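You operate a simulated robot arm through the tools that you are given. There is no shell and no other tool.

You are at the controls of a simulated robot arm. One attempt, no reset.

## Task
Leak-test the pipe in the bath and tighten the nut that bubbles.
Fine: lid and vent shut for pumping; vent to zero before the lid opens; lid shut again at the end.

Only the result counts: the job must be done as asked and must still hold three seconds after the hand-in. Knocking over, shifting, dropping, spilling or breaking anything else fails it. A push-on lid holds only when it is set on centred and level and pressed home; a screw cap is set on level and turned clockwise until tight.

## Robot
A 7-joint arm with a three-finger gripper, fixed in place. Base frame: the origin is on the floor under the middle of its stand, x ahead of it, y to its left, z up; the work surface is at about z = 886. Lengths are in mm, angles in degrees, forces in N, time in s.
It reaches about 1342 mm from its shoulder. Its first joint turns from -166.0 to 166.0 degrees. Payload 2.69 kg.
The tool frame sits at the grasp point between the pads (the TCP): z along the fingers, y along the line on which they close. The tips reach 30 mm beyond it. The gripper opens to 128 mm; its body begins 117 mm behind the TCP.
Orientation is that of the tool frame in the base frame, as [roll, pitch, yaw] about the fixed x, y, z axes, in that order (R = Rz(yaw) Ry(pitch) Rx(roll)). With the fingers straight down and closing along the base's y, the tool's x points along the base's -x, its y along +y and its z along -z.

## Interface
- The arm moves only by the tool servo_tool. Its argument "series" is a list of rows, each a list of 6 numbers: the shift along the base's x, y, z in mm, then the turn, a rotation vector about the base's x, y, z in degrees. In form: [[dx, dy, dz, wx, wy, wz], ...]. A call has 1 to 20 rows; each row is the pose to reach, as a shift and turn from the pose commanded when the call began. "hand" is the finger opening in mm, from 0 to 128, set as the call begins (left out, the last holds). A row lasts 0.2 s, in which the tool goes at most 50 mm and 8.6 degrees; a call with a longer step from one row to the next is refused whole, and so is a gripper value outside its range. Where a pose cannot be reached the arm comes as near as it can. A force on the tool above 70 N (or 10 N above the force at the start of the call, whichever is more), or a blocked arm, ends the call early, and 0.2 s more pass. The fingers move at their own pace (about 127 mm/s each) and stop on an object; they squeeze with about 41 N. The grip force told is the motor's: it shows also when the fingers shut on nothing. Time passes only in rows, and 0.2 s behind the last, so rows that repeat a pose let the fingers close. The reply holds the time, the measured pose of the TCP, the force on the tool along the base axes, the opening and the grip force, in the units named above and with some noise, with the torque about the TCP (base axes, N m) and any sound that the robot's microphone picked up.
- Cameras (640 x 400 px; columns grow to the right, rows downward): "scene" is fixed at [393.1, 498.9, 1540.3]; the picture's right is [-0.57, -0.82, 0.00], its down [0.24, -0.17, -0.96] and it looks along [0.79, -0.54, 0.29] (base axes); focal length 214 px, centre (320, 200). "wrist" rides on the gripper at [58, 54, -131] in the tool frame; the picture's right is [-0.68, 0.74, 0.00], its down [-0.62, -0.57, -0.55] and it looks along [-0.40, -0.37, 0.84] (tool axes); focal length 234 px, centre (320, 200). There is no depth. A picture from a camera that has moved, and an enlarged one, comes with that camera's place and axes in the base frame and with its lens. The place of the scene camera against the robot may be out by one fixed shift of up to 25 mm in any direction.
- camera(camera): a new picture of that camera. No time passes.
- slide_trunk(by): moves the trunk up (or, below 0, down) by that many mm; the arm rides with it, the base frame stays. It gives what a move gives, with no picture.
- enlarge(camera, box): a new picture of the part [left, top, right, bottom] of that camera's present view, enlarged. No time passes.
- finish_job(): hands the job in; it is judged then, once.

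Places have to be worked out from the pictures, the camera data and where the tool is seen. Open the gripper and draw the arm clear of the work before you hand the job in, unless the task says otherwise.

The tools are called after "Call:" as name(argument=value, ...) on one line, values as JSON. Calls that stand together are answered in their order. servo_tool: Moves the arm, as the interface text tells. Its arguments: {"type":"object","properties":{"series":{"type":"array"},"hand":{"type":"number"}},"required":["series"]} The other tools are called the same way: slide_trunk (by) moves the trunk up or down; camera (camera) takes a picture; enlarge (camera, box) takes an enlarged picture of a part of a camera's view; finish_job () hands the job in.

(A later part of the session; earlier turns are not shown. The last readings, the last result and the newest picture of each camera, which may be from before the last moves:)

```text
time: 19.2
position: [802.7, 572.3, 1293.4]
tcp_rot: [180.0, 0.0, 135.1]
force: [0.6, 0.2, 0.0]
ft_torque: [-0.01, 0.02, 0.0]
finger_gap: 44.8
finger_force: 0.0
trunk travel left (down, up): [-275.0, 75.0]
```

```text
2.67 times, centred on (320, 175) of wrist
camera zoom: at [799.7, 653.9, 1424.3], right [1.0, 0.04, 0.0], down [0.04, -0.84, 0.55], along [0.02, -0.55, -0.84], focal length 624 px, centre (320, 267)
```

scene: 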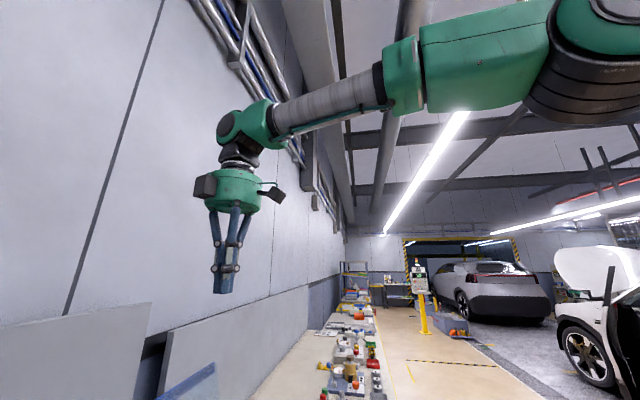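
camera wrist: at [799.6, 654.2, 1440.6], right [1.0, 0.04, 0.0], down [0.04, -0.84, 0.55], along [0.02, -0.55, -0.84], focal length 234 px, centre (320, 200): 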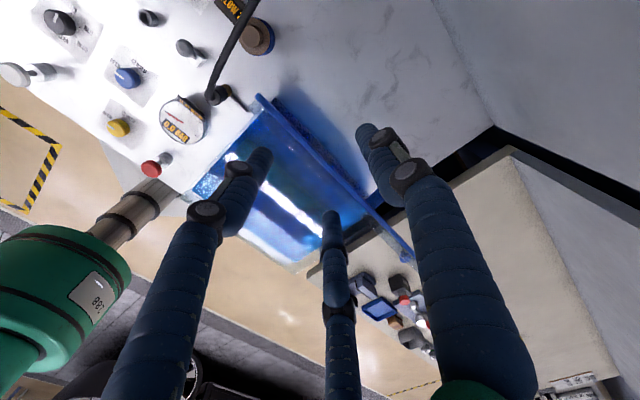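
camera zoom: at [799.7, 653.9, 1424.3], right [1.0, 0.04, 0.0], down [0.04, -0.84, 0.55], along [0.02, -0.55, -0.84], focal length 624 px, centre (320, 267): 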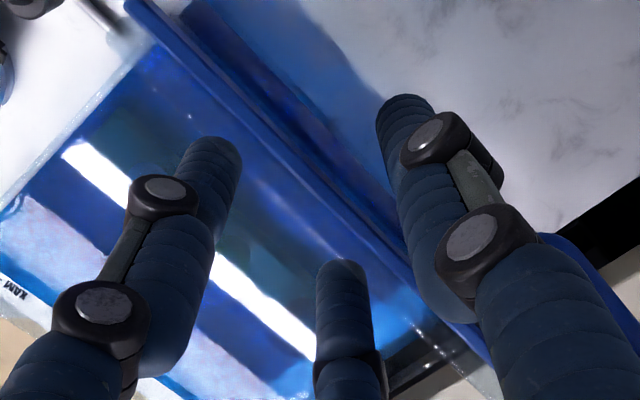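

The edge is captured. I pull the lid forward along its arc, first about 10°, tilting the hand slightly with it.

Call:
servo_tool(series=[[-7, -7, 1.5, 0.35, -0.35, 0], [-14, -14, 3, 0.7, -0.7, 0], [-21.3, -21.3, 5.2, 1.4, -1.4, 0], [-32, -32, 6.5, 2.1, -2.1, 0], [-42.8, -42.8, 7.6, 2.8, -2.8, 0]])

Call:
camera(camera="wrist")

Call:
enlarge(camera="wrist", box=[200, 100, 440, 250])

```text
time: 20.4
position: [760.2, 529.8, 1302.0]
tcp_rot: [176.0, 0.0, 135.0]
force: [0.0, -0.3, 1.2]
ft_torque: [-0.03, 0.03, -0.02]
finger_gap: 45.3
finger_force: 0.3
trunk travel left (down, up): [-275.0, 75.0]
```

```text
taken
camera wrist: at [749.7, 603.7, 1435.6], right [1.0, 0.04, 0.05], down [0.01, -0.86, 0.51], along [0.06, -0.51, -0.86], focal length 234 px, centre (320, 200)
```

wrist: 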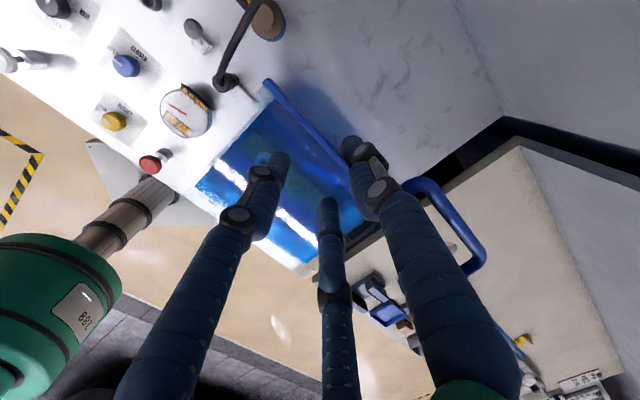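

```text
2.67 times, centred on (320, 175) of wrist
camera zoom: at [749.7, 603.7, 1435.6], right [1.0, 0.04, 0.05], down [0.01, -0.86, 0.51], along [0.06, -0.51, -0.86], focal length 624 px, centre (320, 267)
```

zoom: 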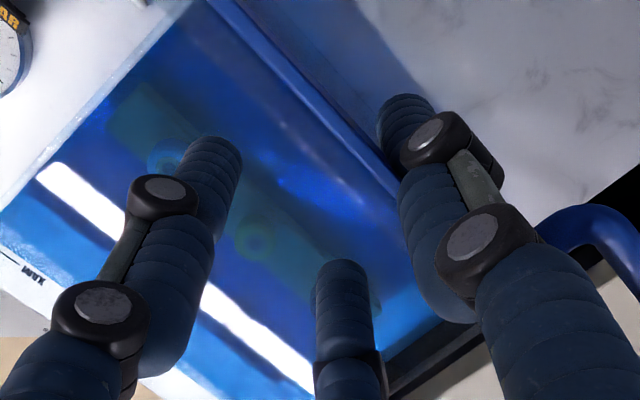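

The lid follows the rear finger with almost no resistance. I continue slowly past vertical.

Call:
servo_tool(series=[[-7, -7, 0, 0.5, -0.5, 0], [-14, -14, 0, 0.9, -0.9, 0], [-21.6, -21.6, -0.2, 1.4, -1.4, 0], [-28.8, -28.8, -1, 2.1, -2.1, 0], [-36, -36, -2, 2.8, -2.8, 0], [-43, -43, -3.4, 3.5, -3.5, 0]])

Call:
camera(camera="wrist")

Call:
enlarge(camera="wrist", box=[200, 100, 440, 250])

```text
time: 21.8
position: [717.5, 486.1, 1299.1]
tcp_rot: [171.0, 0.0, 135.0]
force: [-0.1, 0.0, -0.3]
ft_torque: [0.01, 0.0, 0.0]
finger_gap: 45.2
finger_force: 0.1
trunk travel left (down, up): [-275.0, 75.0]
```

```text
taken
camera wrist: at [698.1, 553.4, 1436.5], right [0.99, 0.04, 0.12], down [-0.02, -0.89, 0.45], along [0.12, -0.45, -0.88], focal length 234 px, centre (320, 200)
```

wrist: 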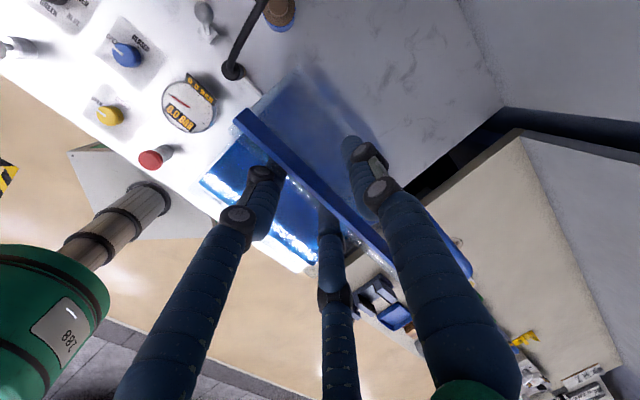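

```text
2.67 times, centred on (320, 175) of wrist
camera zoom: at [698.1, 553.4, 1436.5], right [0.99, 0.04, 0.12], down [-0.02, -0.89, 0.45], along [0.12, -0.45, -0.88], focal length 624 px, centre (320, 267)
```

zoom: 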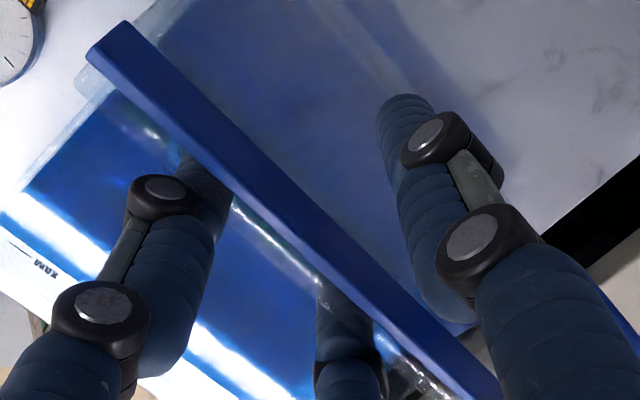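

The lid has passed vertical and now rests gently on the front pair of fingers (θ≈79°). I lower it along the arc, tilting the hand with it.

Call:
servo_tool(series=[[-9.5, -9.5, -2.5, 2, -2, 0], [-18.9, -18.9, -5.5, 3.9, -3.9, 0], [-28, -28, -9.2, 5.9, -5.9, 0], [-37.4, -37.4, -13.2, 7.8, -7.8, 0], [-47.5, -47.5, -18.5, 9.6, -9.6, 0], [-57.6, -57.6, -24.1, 11.3, -11.3, 0], [-67.3, -67.3, -30.6, 13.1, -13.1, 0], [-76.9, -76.9, -37.6, 14.85, -14.85, 0]])

Call:
camera(camera="wrist")

Call:
enlarge(camera="wrist", box=[200, 100, 440, 250])

```text
time: 23.6
position: [640.5, 412.6, 1261.1]
tcp_rot: [149.9, 0.0, 135.0]
force: [-0.1, -0.2, 0.2]
ft_torque: [-0.04, -0.01, -0.01]
finger_gap: 45.5
finger_force: 0.6
trunk travel left (down, up): [-275.0, 75.0]
```

```text
taken
camera wrist: at [584.6, 441.3, 1401.0], right [0.93, -0.03, 0.37], down [-0.1, -0.98, 0.19], along [0.35, -0.22, -0.91], focal length 234 px, centre (320, 200)
```

wrist: 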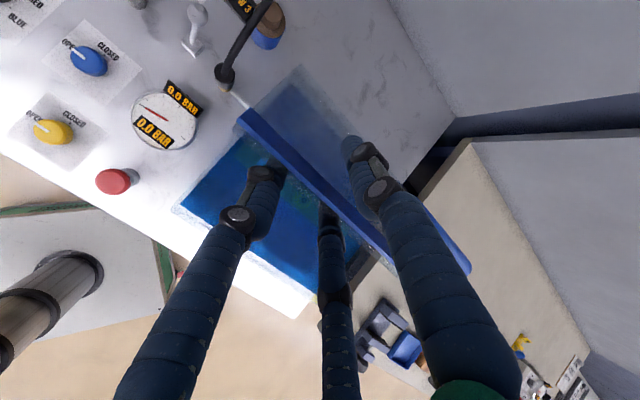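

```text
2.67 times, centred on (320, 175) of wrist
camera zoom: at [584.6, 441.3, 1401.0], right [0.93, -0.03, 0.37], down [-0.1, -0.98, 0.19], along [0.35, -0.22, -0.91], focal length 624 px, centre (320, 267)
```

zoom: 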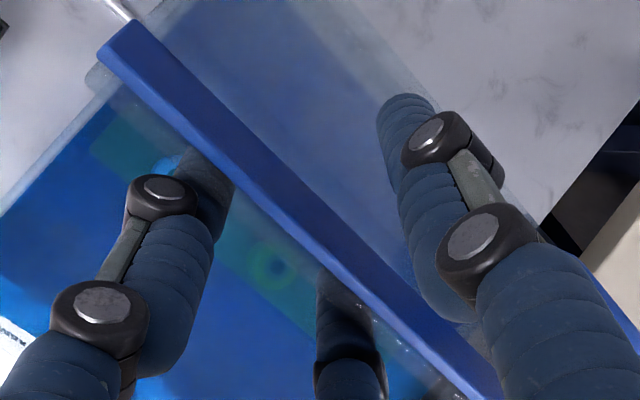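

The lid tracks my arc precisely. I continue lowering from 60° to 30°.

Call:
servo_tool(series=[[-9.3, -9.3, -7.8, 1.4, -1.4, 0], [-18.5, -18.5, -15.8, 2.83, -2.83, 0], [-27.2, -27.2, -24.8, 4.2, -4.2, 0], [-35.7, -35.7, -34.1, 5.66, -5.66, 0], [-43.9, -43.9, -44, 7.1, -7.1, 0], [-51.9, -51.9, -54.2, 8.49, -8.49, 0], [-59.4, -59.4, -65.1, 9.9, -9.9, 0], [-66.7, -66.7, -76.3, 11.3, -11.3, 0], [-73.6, -73.6, -88.1, 12.7, -12.7, 0], [-80.2, -80.2, -100.2, 14.14, -14.14, 0], [-86.2, -86.2, -112.8, 15.2, -15.2, 0], [-92, -92, -125.7, 16.26, -16.26, 0]])

Call:
camera(camera="wrist")

Call:
enlarge(camera="wrist", box=[200, 100, 440, 250])

Call:
camera(camera="scene")

```text
time: 26.2
position: [548.1, 319.2, 1134.6]
tcp_rot: [127.2, 0.0, 135.0]
force: [0.8, 1.2, -1.7]
ft_torque: [-0.02, 0.02, -0.01]
finger_gap: 45.8
finger_force: 0.9
trunk travel left (down, up): [-275.0, 75.0]
```

```text
taken
camera wrist: at [455.7, 311.0, 1257.0], right [0.79, -0.16, 0.59], down [-0.12, -0.99, -0.12], along [0.6, 0.03, -0.8], focal length 234 px, centre (320, 200)
```

wrist: 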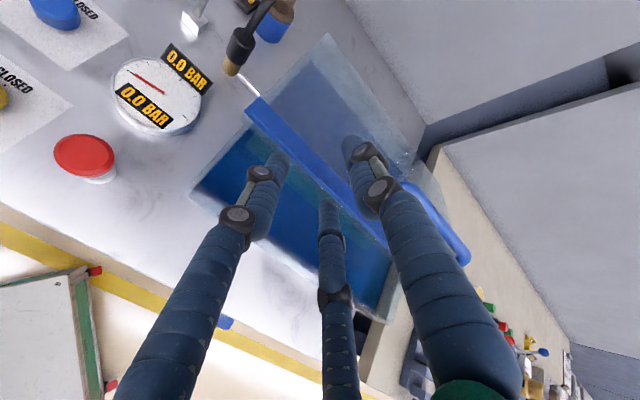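

```text
2.67 times, centred on (320, 175) of wrist
camera zoom: at [455.7, 311.0, 1257.0], right [0.79, -0.16, 0.59], down [-0.12, -0.99, -0.12], along [0.6, 0.03, -0.8], focal length 624 px, centre (320, 267)
```

zoom: 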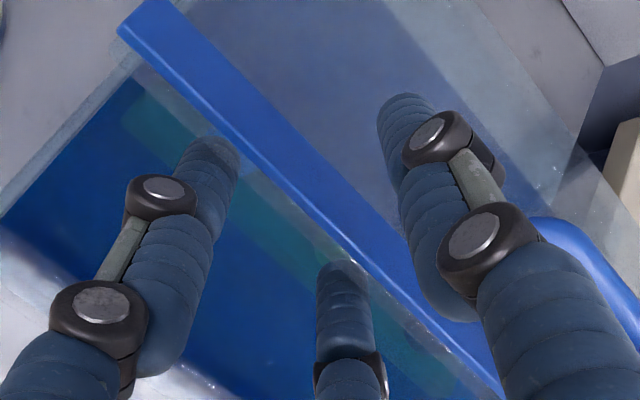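

```text
taken
```

scene: 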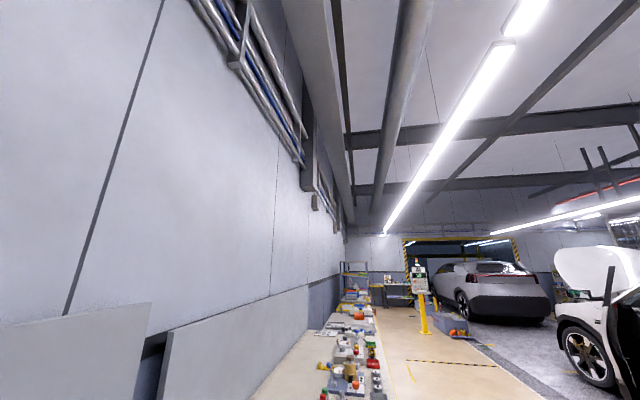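

The plate appears mid-gap, slightly above the fingers; I pause briefly to see whether it settles on the lower pair.

Call:
servo_tool(series=[[0, 0, 0, 0, 0, 0], [0, 0, 0, 0, 0, 0], [0, 0, 0, 0, 0, 0]])

Call:
enlarge(camera="wrist", box=[200, 100, 440, 250])

```text
time: 27.0
position: [547.8, 318.8, 1136.1]
tcp_rot: [127.0, 0.0, 135.1]
force: [-0.4, -1.0, -1.5]
ft_torque: [-0.02, 0.02, -0.04]
finger_gap: 45.8
finger_force: 0.3
trunk travel left (down, up): [-275.0, 75.0]
```

```text
2.67 times, centred on (320, 175) of wrist
camera zoom: at [455.6, 311.0, 1257.0], right [0.79, -0.16, 0.59], down [-0.12, -0.99, -0.12], along [0.6, 0.03, -0.8], focal length 624 px, centre (320, 267)
```

zoom: 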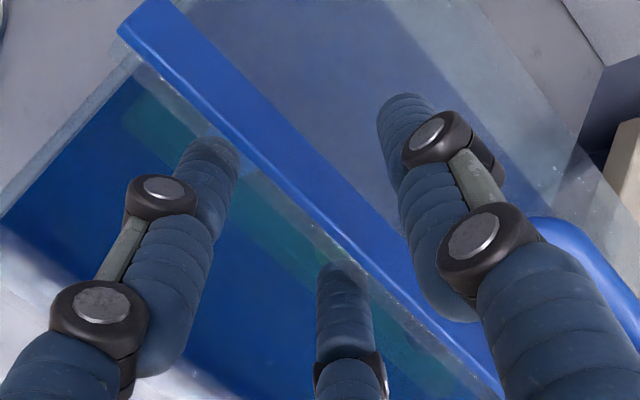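

No drift, so I carry on lowering from 30° toward 10°.

Call:
servo_tool(series=[[-5.2, -5.2, -13.4, 1.05, -1.05, 0], [-10.2, -10.2, -26.9, 2.1, -2.1, 0], [-14.5, -14.5, -41, 3.2, -3.2, 0], [-18.7, -18.7, -55, 4.24, -4.24, 0], [-22.2, -22.2, -69.5, 5.1, -5.1, 0], [-25.5, -25.5, -84, 6, -6, 0], [-28, -28, -99, 6.9, -6.9, 0], [-30.3, -30.3, -113.8, 7.78, -7.78, 0]])

Call:
camera(camera="wrist")

Call:
enlarge(camera="wrist", box=[200, 100, 440, 250])

```text
time: 28.8
position: [518.8, 287.0, 1022.2]
tcp_rot: [116.0, 0.0, 135.0]
force: [0.2, 1.1, -0.9]
ft_torque: [-0.01, 0.04, -0.04]
finger_gap: 45.0
finger_force: 0.1
trunk travel left (down, up): [-275.0, 75.0]
```

```text
taken
camera wrist: at [409.5, 264.2, 1127.8], right [0.71, -0.25, 0.66], down [-0.09, -0.96, -0.27], along [0.7, 0.13, -0.7], focal length 234 px, centre (320, 200)
```

wrist: 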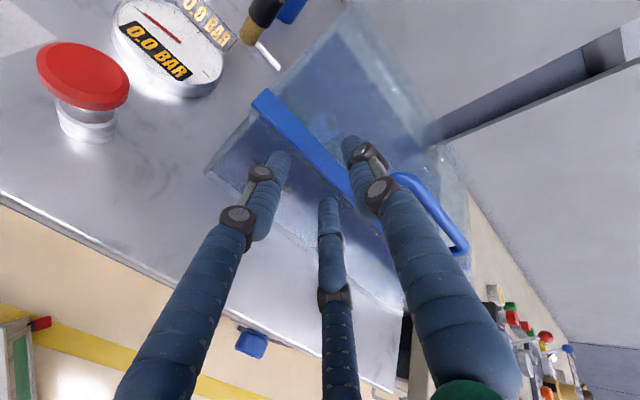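

```text
2.67 times, centred on (320, 175) of wrist
camera zoom: at [409.5, 264.2, 1127.8], right [0.71, -0.25, 0.66], down [-0.09, -0.96, -0.27], along [0.7, 0.13, -0.7], focal length 624 px, centre (320, 267)
```

zoom: 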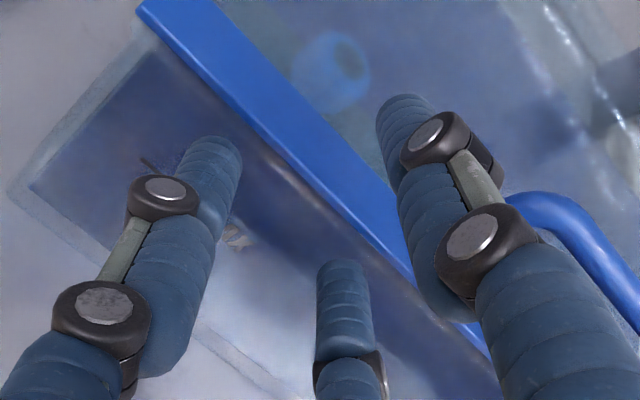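

The hinge holds the lid by itself (it is not resting on the lower fingers), at about 13°. I push a bit lower and then withdraw the fingers outward from the edge.

Call:
servo_tool(series=[[-1, -1, -10, 0.5, -0.5, 0], [-2, -2, -20, 1, -1, 0], [-3, -3, -30, 1.4, -1.4, 0], [-3, -3, -30, 1.4, -1.4, 0]])

Call:
enlarge(camera="wrist", box=[160, 50, 480, 250])

```text
time: 29.8
position: [514.9, 285.0, 993.3]
tcp_rot: [113.9, 0.1, 135.0]
force: [-3.4, -2.9, 21.3]
ft_torque: [0.62, -0.67, 0.02]
finger_gap: 58.2
finger_force: 10.2
trunk travel left (down, up): [-275.0, 75.0]
```

```text
2.00 times, centred on (320, 150) of wrist
camera zoom: at [404.8, 259.4, 1094.9], right [0.69, -0.27, 0.67], down [-0.08, -0.95, -0.29], along [0.72, 0.15, -0.68], focal length 468 px, centre (320, 300)
```

zoom: 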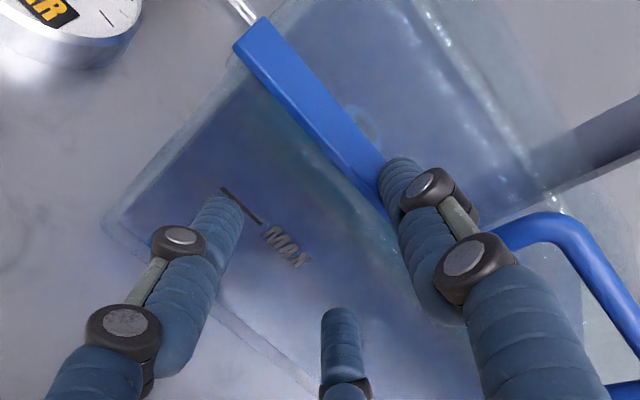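

F1 is pressing on the lid with 21 N and being pushed open, so the lid seems already to sit on the tank's rim (higher than I thought). I ease up, withdraw the fingers outward, and look.

Call:
servo_tool(series=[[0, 0, 8, 0, 0, 0], [0, 0, 16, 0, 0, 0], [-19, -19, 28, 0, 0, 0], [-39, -39, 40, 0, 0, 0], [-59, -59, 53, 0, 0, 0], [-79, -79, 66, 0, 0, 0]])

Call:
camera(camera="wrist")

Call:
enlarge(camera="wrist", box=[200, 50, 520, 250])

```text
time: 31.2
position: [434.8, 206.5, 1059.3]
tcp_rot: [114.3, 0.0, 134.9]
force: [0.4, -0.3, 0.3]
ft_torque: [-0.01, 0.01, -0.01]
finger_gap: 45.2
finger_force: 0.0
trunk travel left (down, up): [-275.0, 75.0]
```

```text
taken
camera wrist: at [323.3, 181.3, 1159.9], right [0.69, -0.27, 0.67], down [-0.08, -0.95, -0.29], along [0.72, 0.15, -0.68], focal length 234 px, centre (320, 200)
```

wrist: 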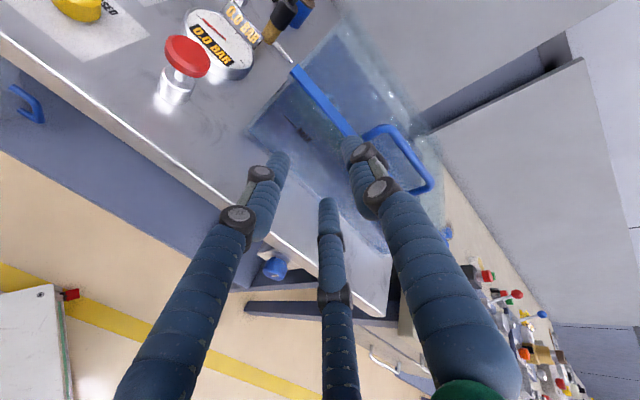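

```text
2.00 times, centred on (360, 150) of wrist
camera zoom: at [323.3, 181.3, 1159.9], right [0.69, -0.27, 0.67], down [-0.08, -0.95, -0.29], along [0.72, 0.15, -0.68], focal length 468 px, centre (240, 300)
```

zoom: 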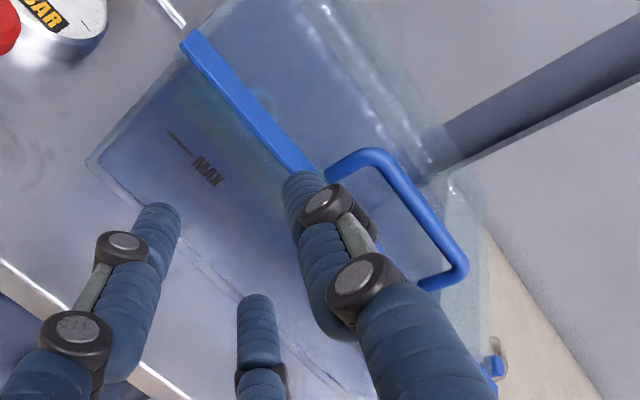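

The lid now lies on the tank. I raise the hand and bring it upright, then view the whole rig from above to confirm.

Call:
servo_tool(series=[[0, 0, 30, -5.8, 5.8, 0], [0, 0, 60, -11.6, 11.6, 0], [0, 0, 90, -17.4, 17.4, 0], [0, 0, 120, -23.2, 23.2, 0], [0, 0, 150, -29, 29, 0], [0, 0, 180, -34.8, 34.8, 0], [0, 0, 210, -40.6, 40.6, 0], [0, 0, 240, -46.4, 46.4, 0]], hand=128)

Call:
camera(camera="wrist")

```text
time: 33.0
position: [436.9, 205.2, 1298.3]
tcp_rot: [179.8, -0.2, 135.0]
force: [0.5, -1.3, 0.0]
ft_torque: [0.12, 0.03, 0.01]
finger_gap: 127.9
finger_force: 0.1
out of reach, approached as far as the arm can: row 5
trunk travel left (down, up): [-275.0, 75.0]
```

```text
taken
camera wrist: at [433.1, 286.2, 1428.2], right [1.0, 0.04, 0.0], down [0.03, -0.84, 0.55], along [0.02, -0.55, -0.84], focal length 234 px, centre (320, 200)
```

wrist: 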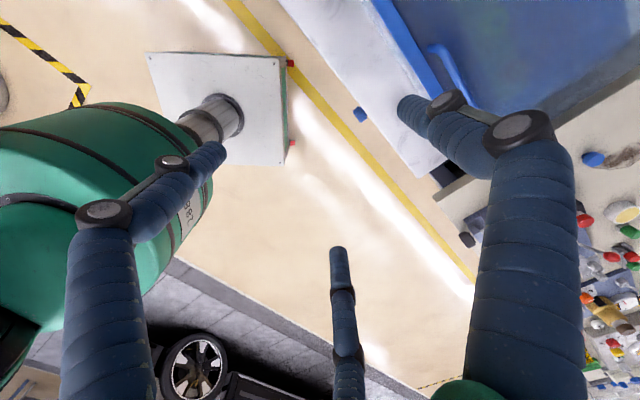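

Call:
servo_tool(series=[[5, 5, 0, 0, 0, 8.5], [10, 10, 0, 0, 0, 17], [15, 15, 0, 0, 0, 25.5], [20, 20, 0, 0, 0, 34], [25, 25, 0, 0, 0, 42.5], [30, 30, 0, 0, 0, 51], [35, 40, 0, 0, 0, 59.5], [40, 50, 0, 0, 0, 68], [45, 60, 0, 0, 0, 76.5], [50, 70, 0, 0, 0, 85], [50, 80, 0, 0, 0, 93.5], [50, 90, 0, 0, 0, 102], [50, 100, 0, 0, 0, 110.5], [50, 110, 0, 0, 0, 119], [50, 110, 0, 0, 0, 127.5], [50, 110, 0, 0, 0, 130]])

Call:
camera(camera="wrist")

Call:
enlarge(camera="wrist", box=[120, 50, 360, 200])

Call:
enlarge(camera="wrist", box=[280, 0, 520, 150])

```text
time: 36.4
position: [488.4, 316.1, 1296.1]
tcp_rot: [179.7, -0.1, -94.9]
force: [-0.1, -0.1, 0.7]
ft_torque: [0.02, 0.01, 0.05]
finger_gap: 128.1
finger_force: 0.0
trunk travel left (down, up): [-275.0, 75.0]
```

```text
taken
camera wrist: at [428.4, 263.6, 1427.3], right [-0.68, 0.74, 0.0], down [0.62, 0.57, 0.55], along [0.4, 0.37, -0.84], focal length 234 px, centre (320, 200)
```

wrist: 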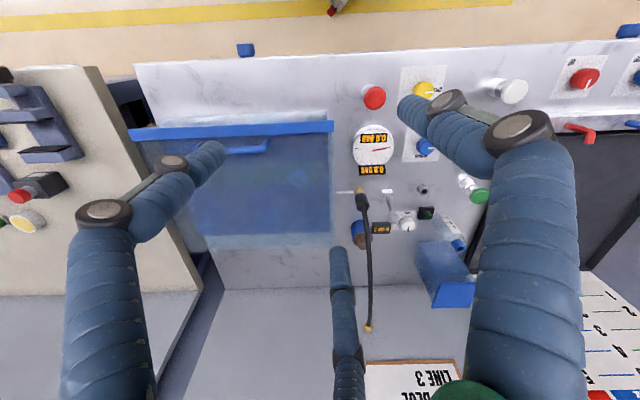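

```text
2.67 times, centred on (240, 125) of wrist
camera zoom: at [428.4, 263.6, 1427.3], right [-0.68, 0.74, 0.0], down [0.62, 0.57, 0.55], along [0.4, 0.37, -0.84], focal length 624 px, centre (533, 400)
```

zoom: 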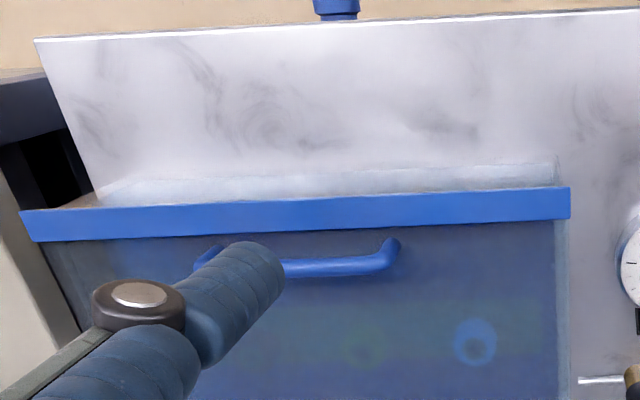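

```text
2.67 times, centred on (400, 75) of wrist
camera zoom: at [428.4, 263.6, 1427.3], right [-0.68, 0.74, 0.0], down [0.62, 0.57, 0.55], along [0.4, 0.37, -0.84], focal length 624 px, centre (107, 533)
```

zoom: 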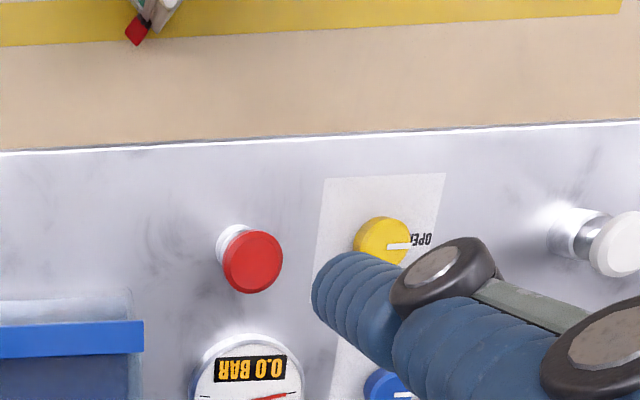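

The lid is shut (edge at u≈595, z≈1015 on the rim). Now I move over the control panel for a close look at the valves and plungers.

Call:
servo_tool(series=[[-15, 21, -30, 0, 0, 0], [-30, 42, -60, 0, 0, 0], [-45, 63, -90, 0, 0, 0], [-58, 84, -116, 0, 0, 0], [-58, 84, -116, 0, 0, 0]])

Call:
camera(camera="wrist")

Call:
enlarge(camera="wrist", box=[230, 0, 410, 110])

Call:
enlarge(camera="wrist", box=[230, 100, 410, 210])

```text
time: 37.6
position: [431.1, 400.0, 1181.4]
tcp_rot: [179.7, 0.0, -95.1]
force: [0.0, -0.4, 0.1]
ft_torque: [-0.06, 0.0, -0.01]
finger_gap: 128.1
finger_force: 0.1
trunk travel left (down, up): [-275.0, 75.0]
```

```text
taken
camera wrist: at [371.7, 348.4, 1310.6], right [-0.67, 0.74, 0.0], down [0.62, 0.56, 0.55], along [0.4, 0.37, -0.84], focal length 234 px, centre (320, 200)
```

wrist: 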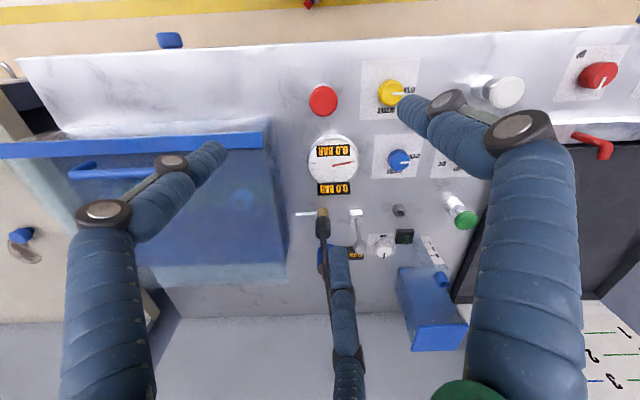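

```text
3.56 times, centred on (320, 55) of wrist
camera zoom: at [371.7, 348.4, 1310.6], right [-0.67, 0.74, 0.0], down [0.62, 0.56, 0.55], along [0.4, 0.37, -0.84], focal length 833 px, centre (320, 716)
```

zoom: 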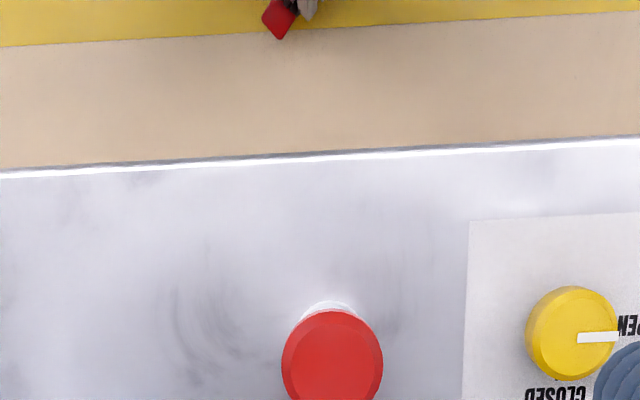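

```text
3.56 times, centred on (320, 155) of wrist
camera zoom: at [371.7, 348.4, 1310.6], right [-0.67, 0.74, 0.0], down [0.62, 0.56, 0.55], along [0.4, 0.37, -0.84], focal length 833 px, centre (320, 360)
```

zoom: 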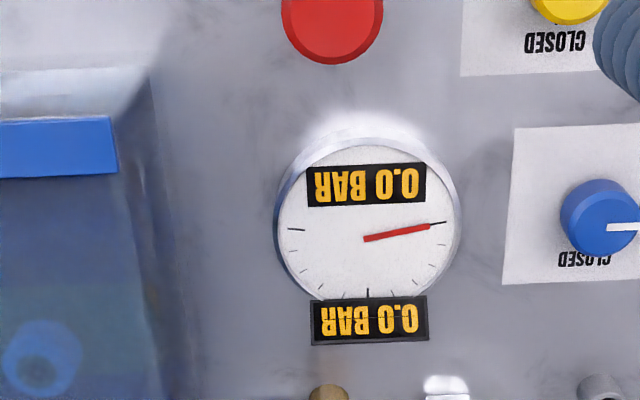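

The tags show only OPEN/CLOSED on both yellow and blue valves. I take a closer, unobstructed look along the panel from the bath side.

Call:
servo_tool(series=[[2, 1, 0, 0, 0, 8.5], [4, 2, 0, 0, 0, 17], [6, 3, 0, 0, 0, 25.5], [8, 4, 0, 0, 0, 34], [10, 5, 0, 0, 0, 42.5], [12, 6, -20, 0, 0, 51], [14, 7, -40, 0, 0, 59.5], [16, 8, -60, 0, 0, 68], [18, 9, -80, 0, 0, 76.5], [18, 10, -91, 0, 0, 85]])

Call:
camera(camera="wrist")

Call:
enlarge(camera="wrist", box=[230, 60, 410, 172])

Call:
enlarge(camera="wrist", box=[230, 160, 410, 272])

```text
time: 39.8
position: [449.0, 409.1, 1090.0]
tcp_rot: [179.8, 0.0, -9.9]
force: [0.2, 0.2, -0.7]
ft_torque: [-0.02, -0.01, 0.01]
finger_gap: 128.0
finger_force: 0.1
trunk travel left (down, up): [-275.0, 75.0]
```

```text
taken
camera wrist: at [496.7, 348.9, 1220.5], right [-0.79, -0.61, 0.0], down [-0.51, 0.67, 0.55], along [-0.33, 0.43, -0.84], focal length 234 px, centre (320, 200)
```

wrist: 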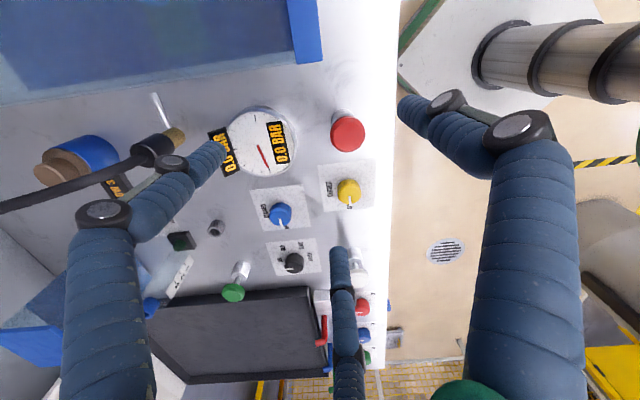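

```text
3.56 times, centred on (320, 116) of wrist
camera zoom: at [496.7, 348.9, 1220.5], right [-0.79, -0.61, 0.0], down [-0.51, 0.67, 0.55], along [-0.33, 0.43, -0.84], focal length 833 px, centre (320, 499)
```

zoom: 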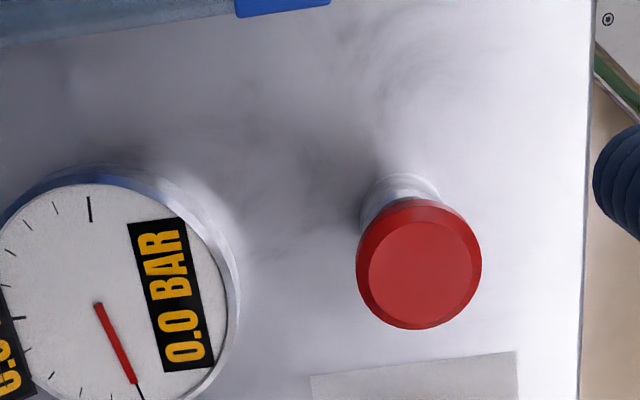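

```text
3.56 times, centred on (320, 216) of wrist
camera zoom: at [496.7, 348.9, 1220.5], right [-0.79, -0.61, 0.0], down [-0.51, 0.67, 0.55], along [-0.33, 0.43, -0.84], focal length 833 px, centre (320, 143)
```

zoom: 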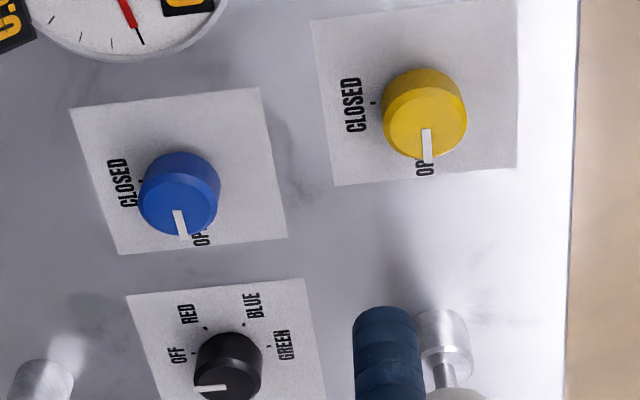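

Yellow knob cap is at about (340, 475, 899), red plunger cap (416, 396, 945), blue knob (401, 584, 892); OPEN→CLOSED is 90° clockwise. The yellow valve sits beside the red plunger, so I'll treat it as the vent; I hover over it to check alignment.

Call:
servo_tool(series=[[-36, 22, 0, 0, 0, 0], [-72, 44, -10, 0, 0, 0], [-108.7, 65.6, -30, 0, 0, 0], [-108.7, 65.6, -70, 0, 0, 0], [-108.7, 65.6, -100, 0, 0, 0], [-108.7, 65.6, -110, 0, 0, 0]], hand=64)

Call:
camera(camera="wrist")

Call:
enlarge(camera="wrist", box=[220, 100, 420, 225])

```text
time: 41.2
position: [339.1, 473.3, 982.0]
tcp_rot: [179.7, 0.0, -10.0]
force: [0.4, 0.0, 0.2]
ft_torque: [-0.01, 0.03, -0.03]
finger_gap: 63.9
finger_force: 0.1
trunk travel left (down, up): [-275.0, 75.0]
```

```text
taken
camera wrist: at [386.3, 412.7, 1112.1], right [-0.79, -0.61, 0.0], down [-0.51, 0.67, 0.55], along [-0.33, 0.43, -0.84], focal length 234 px, centre (320, 200)
```

wrist: 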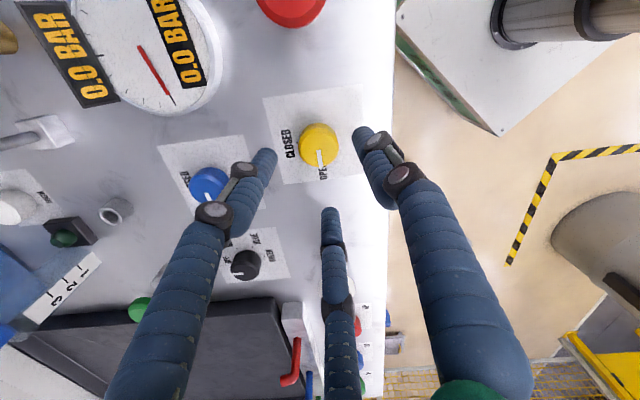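

```text
3.20 times, centred on (320, 162) of wrist
camera zoom: at [386.3, 412.7, 1112.1], right [-0.79, -0.61, 0.0], down [-0.51, 0.67, 0.55], along [-0.33, 0.43, -0.84], focal length 749 px, centre (320, 320)
```

zoom: 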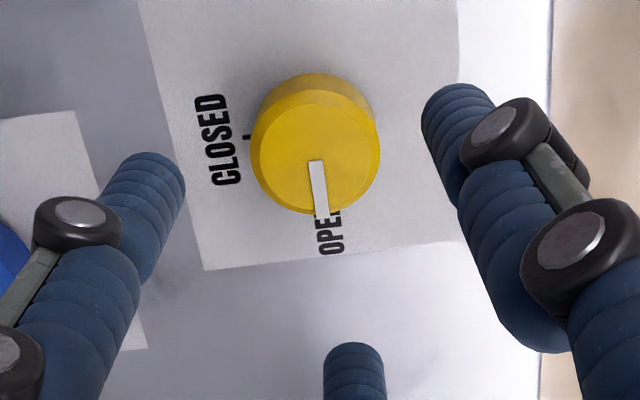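

The knob (38 mm wide) is centred under the hand within 3 mm. I descend around it slowly.

Call:
servo_tool(series=[[0, 2.5, -20, 0, 0, 0], [0, 2.5, -40, 0, 0, 0], [0, 2.5, -55, 0, 0, 0], [0, 2.5, -65, 0, 0, 0], [0, 2.5, -70, 0, 0, 0]])

Call:
enlarge(camera="wrist", box=[220, 100, 420, 225])

```text
time: 42.4
position: [337.5, 478.2, 909.9]
tcp_rot: [179.7, 0.0, -10.1]
force: [0.6, 1.1, -0.9]
ft_torque: [-0.04, -0.03, -0.03]
finger_gap: 64.1
finger_force: 0.0
trunk travel left (down, up): [-275.0, 75.0]
```

```text
3.20 times, centred on (320, 162) of wrist
camera zoom: at [385.8, 417.3, 1041.2], right [-0.79, -0.61, 0.0], down [-0.51, 0.67, 0.55], along [-0.33, 0.43, -0.84], focal length 749 px, centre (320, 320)
```

zoom: 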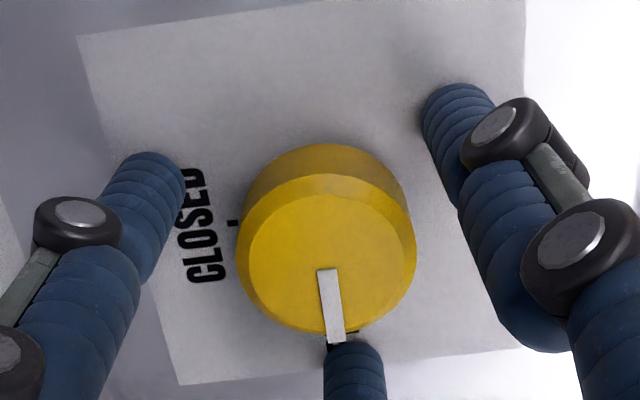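

I correct the centring by about 4 mm, then close on the knob.

Call:
servo_tool(series=[[1.5, -4, -2, 0, 0, 0], [1.5, -4, -4, 0, 0, 0]])

Call:
servo_tool(series=[[0, 0, 0, 0, 0, 0], [0, 0, 0, 0, 0, 0], [0, 0, 0, 0, 0, 0]], hand=34)

Call:
enlarge(camera="wrist", box=[220, 100, 420, 225])

```text
time: 43.0
position: [339.4, 474.2, 909.5]
tcp_rot: [179.8, -0.1, -10.0]
force: [-4.8, -2.6, 35.5]
ft_torque: [0.01, 0.53, 0.14]
finger_gap: 66.9
finger_force: 19.6
trunk travel left (down, up): [-275.0, 75.0]
```

```text
time: 43.5
position: [339.2, 477.2, 909.8]
tcp_rot: [-180.0, -0.2, -10.0]
force: [-11.2, 1.8, 23.3]
ft_torque: [-0.19, 0.76, -0.14]
finger_gap: 44.4
finger_force: 7.7
trunk travel left (down, up): [-275.0, 75.0]
stopped in row 2: the force on the tool passed its limit at 78 N (the readings are from after the stop); the commanded pose is now the measured one
```

```text
3.20 times, centred on (320, 162) of wrist
camera zoom: at [386.5, 416.1, 1040.5], right [-0.79, -0.61, 0.0], down [-0.51, 0.66, 0.55], along [-0.33, 0.44, -0.84], focal length 749 px, centre (320, 320)
```

zoom: 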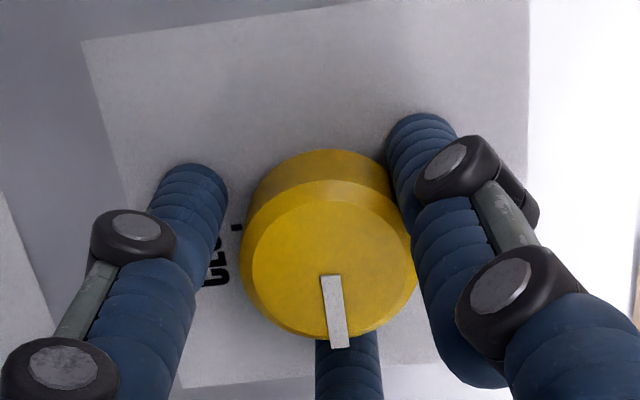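

The fingertips met the panel (surface ≈ z 880), so I rise 9 mm and then close again.

Call:
servo_tool(series=[[0, -1, 5, 0, 0, 0], [0, -2, 9, 0, 0, 0]], hand=56)

Call:
enlarge(camera="wrist", box=[220, 100, 420, 225])

```text
time: 44.1
position: [338.5, 474.7, 917.0]
tcp_rot: [179.9, -0.1, -10.0]
force: [0.9, -0.3, 0.0]
ft_torque: [0.02, 0.01, -0.02]
finger_gap: 56.4
finger_force: 0.0
trunk travel left (down, up): [-275.0, 75.0]
```

```text
3.20 times, centred on (320, 162) of wrist
camera zoom: at [386.8, 413.2, 1048.3], right [-0.79, -0.61, 0.0], down [-0.51, 0.66, 0.55], along [-0.33, 0.43, -0.84], focal length 749 px, centre (320, 320)
```

zoom: 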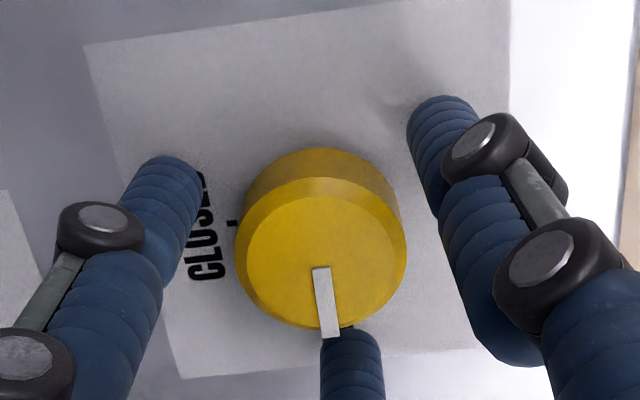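

The knob is centred on the tool axis. I close on it gently.

Call:
servo_tool(series=[[0, 0, 0, 0, 0, 0], [0, 0, 0, 0, 0, 0], [0, 0, 0, 0, 0, 0]], hand=34)

Call:
enlarge(camera="wrist", box=[220, 100, 420, 225])

```text
time: 44.9
position: [339.9, 474.7, 918.4]
tcp_rot: [179.9, 0.0, -10.1]
force: [4.8, -6.7, -1.2]
ft_torque: [-0.21, -0.23, -0.05]
finger_gap: 37.0
finger_force: 45.4
trunk travel left (down, up): [-275.0, 75.0]
```

```text
3.20 times, centred on (320, 162) of wrist
camera zoom: at [387.1, 413.0, 1048.3], right [-0.79, -0.61, 0.0], down [-0.51, 0.66, 0.55], along [-0.33, 0.43, -0.84], focal length 749 px, centre (320, 320)
```

zoom: 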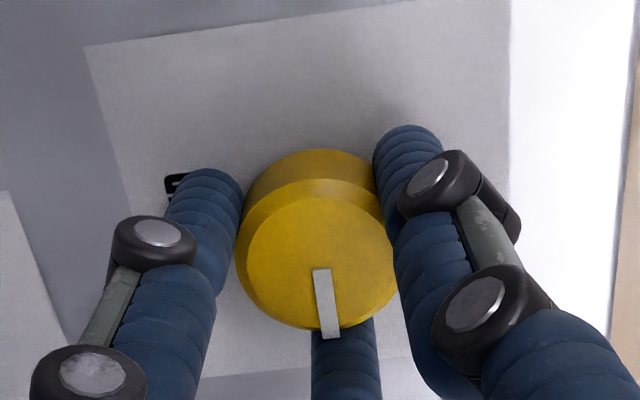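

Gripped at 37 mm. I turn it 90° clockwise to CLOSED.

Call:
servo_tool(series=[[0, 0, 0, 0, 0, -8], [0, 0, 0, 0, 0, -16], [0, 0, 0, 0, 0, -24], [0, 0, 0, 0, 0, -32], [0, 0, 0, 0, 0, -40], [0, 0, 0, 0, 0, -48], [0, 0, 0, 0, 0, -56], [0, 0, 0, 0, 0, -64], [0, 0, 0, 0, 0, -72], [0, 0, 0, 0, 0, -80], [0, 0, 0, 0, 0, -88], [0, 0, 0, 0, 0, -91]])

Call:
camera(camera="wrist")

Call:
enlarge(camera="wrist", box=[220, 100, 420, 225])

```text
time: 47.5
position: [339.7, 473.6, 917.4]
tcp_rot: [179.9, 0.0, -101.0]
force: [-17.0, -13.9, 22.6]
ft_torque: [-0.53, 0.49, 0.63]
finger_gap: 37.1
finger_force: 45.1
trunk travel left (down, up): [-275.0, 75.0]
```

```text
taken
camera wrist: at [275.3, 428.6, 1048.1], right [-0.59, 0.8, 0.0], down [0.67, 0.5, 0.55], along [0.44, 0.32, -0.84], focal length 234 px, centre (320, 200)
```

wrist: 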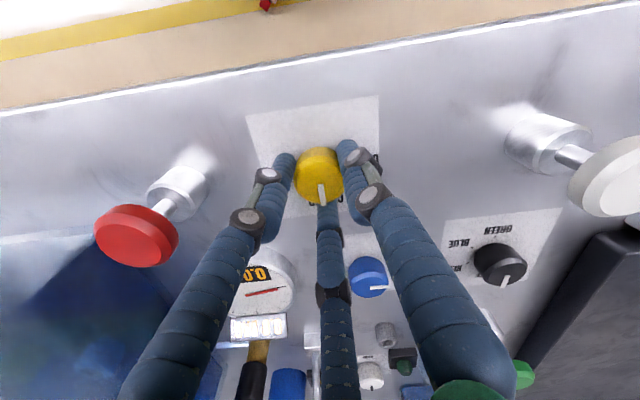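

```text
3.20 times, centred on (320, 162) of wrist
camera zoom: at [275.3, 428.6, 1048.1], right [-0.59, 0.8, 0.0], down [0.67, 0.5, 0.55], along [0.44, 0.32, -0.84], focal length 749 px, centre (320, 320)
```

zoom: 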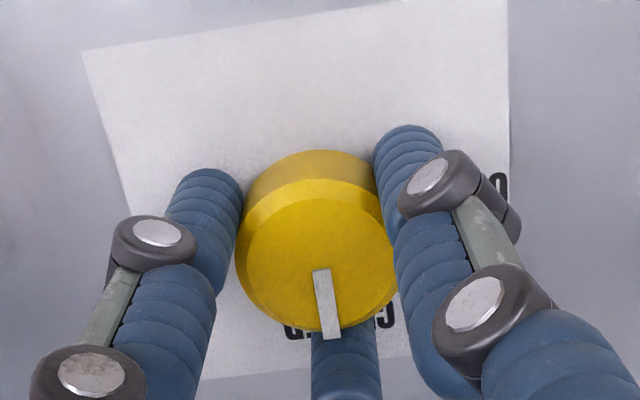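

The pointer turned with the hand. I release, rise and check the valve.

Call:
servo_tool(series=[[0, 0, 0, 0, 0, 0], [0, 0, 0, 0, 0, 0], [0, 0, 20, 0, 0, 0], [0, 0, 50, 0, 0, 0], [0, 0, 90, 0, 0, 0], [0, 0, 130, 0, 0, 0]], hand=64)

Call:
camera(camera="wrist")

Call:
enlarge(camera="wrist", box=[220, 60, 420, 185])

```text
time: 48.9
position: [339.7, 472.8, 1047.6]
tcp_rot: [179.9, -0.1, -101.0]
force: [-0.8, 0.0, -0.2]
ft_torque: [0.02, -0.02, 0.0]
finger_gap: 64.3
finger_force: 0.0
trunk travel left (down, up): [-275.0, 75.0]
```

```text
taken
camera wrist: at [276.1, 428.3, 1178.9], right [-0.59, 0.8, 0.0], down [0.67, 0.5, 0.55], along [0.44, 0.32, -0.84], focal length 234 px, centre (320, 200)
```

wrist: 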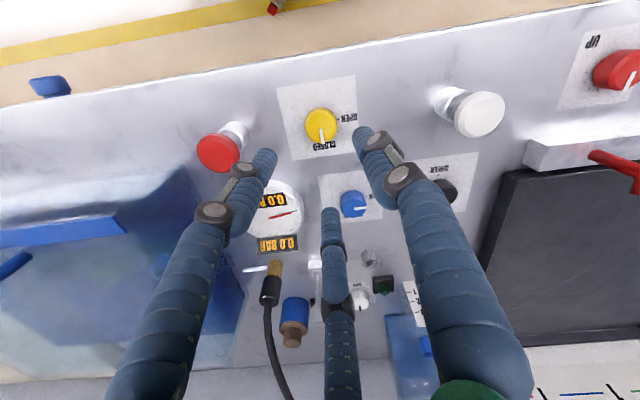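

```text
3.20 times, centred on (320, 122) of wrist
camera zoom: at [276.1, 428.3, 1178.9], right [-0.59, 0.8, 0.0], down [0.67, 0.5, 0.55], along [0.44, 0.32, -0.84], focal length 749 px, centre (320, 448)
```

zoom: 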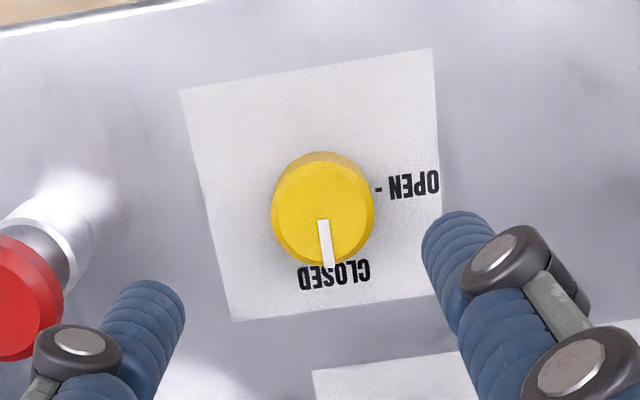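

Yellow now reads CLOSED. I close the fingers and go above the red plunger with the hand turned so the gauge stays in view.

Call:
servo_tool(series=[[7, -7, 0, 0, 0, 8.3], [14, -14, 0, 0, 0, 16.6], [21, -21, 0, 0, 0, 24.9], [28, -28, 0, 0, 0, 33.2], [35, -35, 0, 0, 0, 41.5], [42, -42, 0, 0, 0, 49.8], [49, -49, 0, 0, 0, 58.1], [56, -56, 0, 0, 0, 66.4], [63, -63, 0, 0, 0, 74.7], [70, -70, -10, 0, 0, 83], [75.9, -76.6, -20, 0, 0, 91], [75.9, -76.6, -37, 0, 0, 91]], hand=0)

Call:
camera(camera="wrist")

Call:
enlarge(camera="wrist", box=[150, 60, 390, 210])

```text
time: 51.5
position: [413.4, 398.6, 1009.5]
tcp_rot: [-180.0, -0.1, -9.9]
force: [0.0, 0.5, -0.4]
ft_torque: [0.0, -0.01, -0.05]
finger_gap: 2.0
finger_force: 31.6
trunk travel left (down, up): [-275.0, 75.0]
```

```text
taken
camera wrist: at [461.2, 337.0, 1140.5], right [-0.79, -0.61, 0.0], down [-0.51, 0.66, 0.55], along [-0.33, 0.43, -0.84], focal length 234 px, centre (320, 200)
```

wrist: 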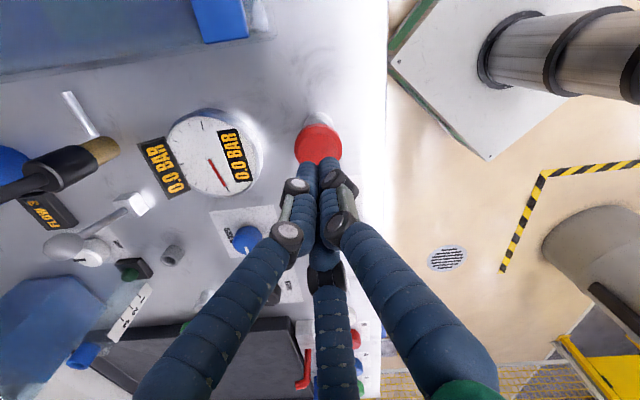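

```text
2.67 times, centred on (270, 135) of wrist
camera zoom: at [461.2, 337.0, 1140.5], right [-0.79, -0.61, 0.0], down [-0.51, 0.66, 0.55], along [-0.33, 0.43, -0.84], focal length 624 px, centre (453, 373)
```

zoom: 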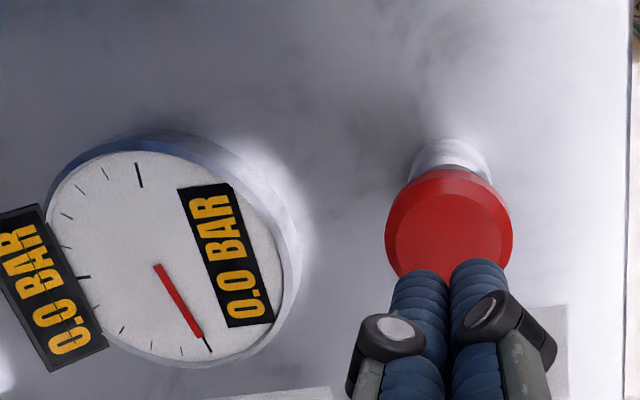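

The gauge is in plain view and the closed fingers hover over the red plunger. I make one slow press.

Call:
servo_tool(series=[[3, -2.5, -15, 0, 0, 0], [3, -2.5, -30, 0, 0, 0], [3, -2.5, -35, 0, 0, 0], [3, -2.5, -40, 0, 0, 0], [3, -2.5, -45, 0, 0, 0], [3, -2.5, -50, 0, 0, 0]])

Call:
enlarge(camera="wrist", box=[150, 60, 390, 210])

```text
time: 52.9
position: [419.2, 396.2, 958.0]
tcp_rot: [-180.0, -0.1, -10.0]
force: [-2.6, 0.8, 6.1]
ft_torque: [0.0, 0.03, 0.03]
finger_gap: 5.9
finger_force: 31.3
trunk travel left (down, up): [-275.0, 75.0]
heard: click
```

```text
2.67 times, centred on (270, 135) of wrist
camera zoom: at [466.2, 335.4, 1089.5], right [-0.79, -0.61, 0.0], down [-0.51, 0.66, 0.55], along [-0.33, 0.44, -0.84], focal length 624 px, centre (453, 373)
```

zoom: 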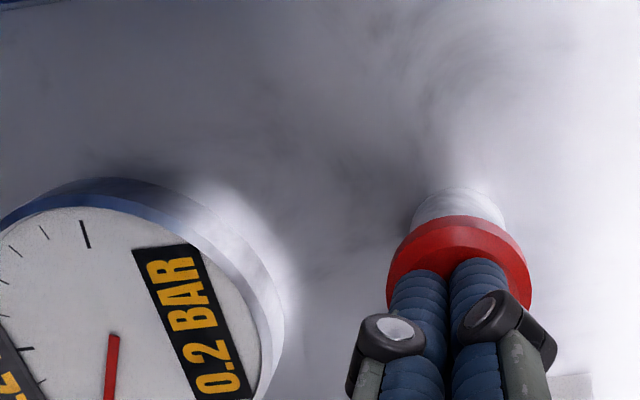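

A click, and the gauge reads 0.2 BAR: red is the pump and yellow is the vent. I let the plunger rise and check that the pressure holds.

Call:
servo_tool(series=[[-1, 0, 15, 0, 0, 0], [-1, 0, 30, 0, 0, 0], [-1, 0, 40, 0, 0, 0]])

Call:
enlarge(camera="wrist", box=[150, 60, 390, 210])

```text
time: 53.7
position: [417.1, 394.9, 998.7]
tcp_rot: [-180.0, -0.1, -10.0]
force: [0.1, 1.0, -0.3]
ft_torque: [0.01, -0.01, -0.03]
finger_gap: 2.0
finger_force: 31.5
trunk travel left (down, up): [-275.0, 75.0]
```

```text
2.67 times, centred on (270, 135) of wrist
camera zoom: at [465.3, 334.9, 1130.0], right [-0.79, -0.61, 0.0], down [-0.51, 0.66, 0.55], along [-0.33, 0.43, -0.84], focal length 624 px, centre (453, 373)
```

zoom: 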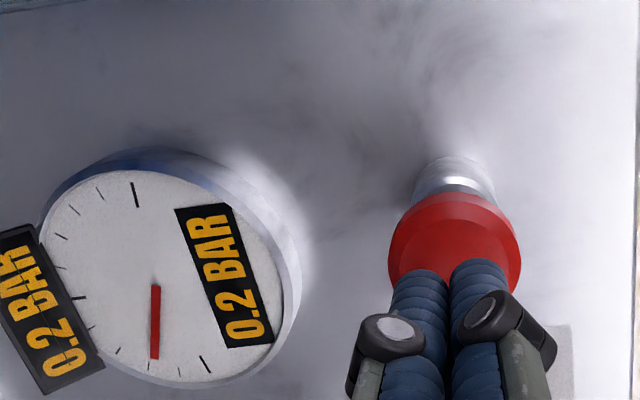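

Pressure holds at 0.2 on both displays. Second stroke.

Call:
servo_tool(series=[[0, 1, -15, 0, 0, 0], [0, 1, -25, 0, 0, 0], [0, 1, -32, 0, 0, 0], [0, 1, -37, 0, 0, 0], [0, 1, -41, 0, 0, 0], [0, 1, -20, 0, 0, 0], [0, 1, 0, 0, 0, 0]])

Call:
enlarge(camera="wrist", box=[150, 60, 390, 210])

```text
time: 55.3
position: [417.4, 396.2, 1003.4]
tcp_rot: [180.0, -0.1, -9.9]
force: [-1.2, -0.4, 0.4]
ft_torque: [0.0, -0.01, -0.01]
finger_gap: 2.0
finger_force: 31.7
trunk travel left (down, up): [-275.0, 75.0]
heard: click
```

```text
2.67 times, centred on (270, 135) of wrist
camera zoom: at [465.2, 336.3, 1133.1], right [-0.79, -0.61, 0.0], down [-0.51, 0.66, 0.55], along [-0.33, 0.43, -0.84], focal length 624 px, centre (453, 373)
```

zoom: 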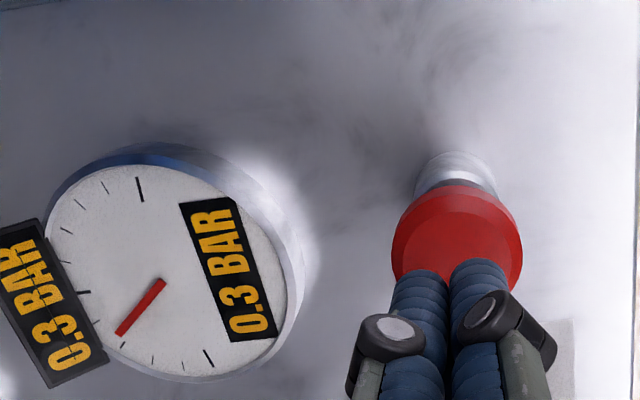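

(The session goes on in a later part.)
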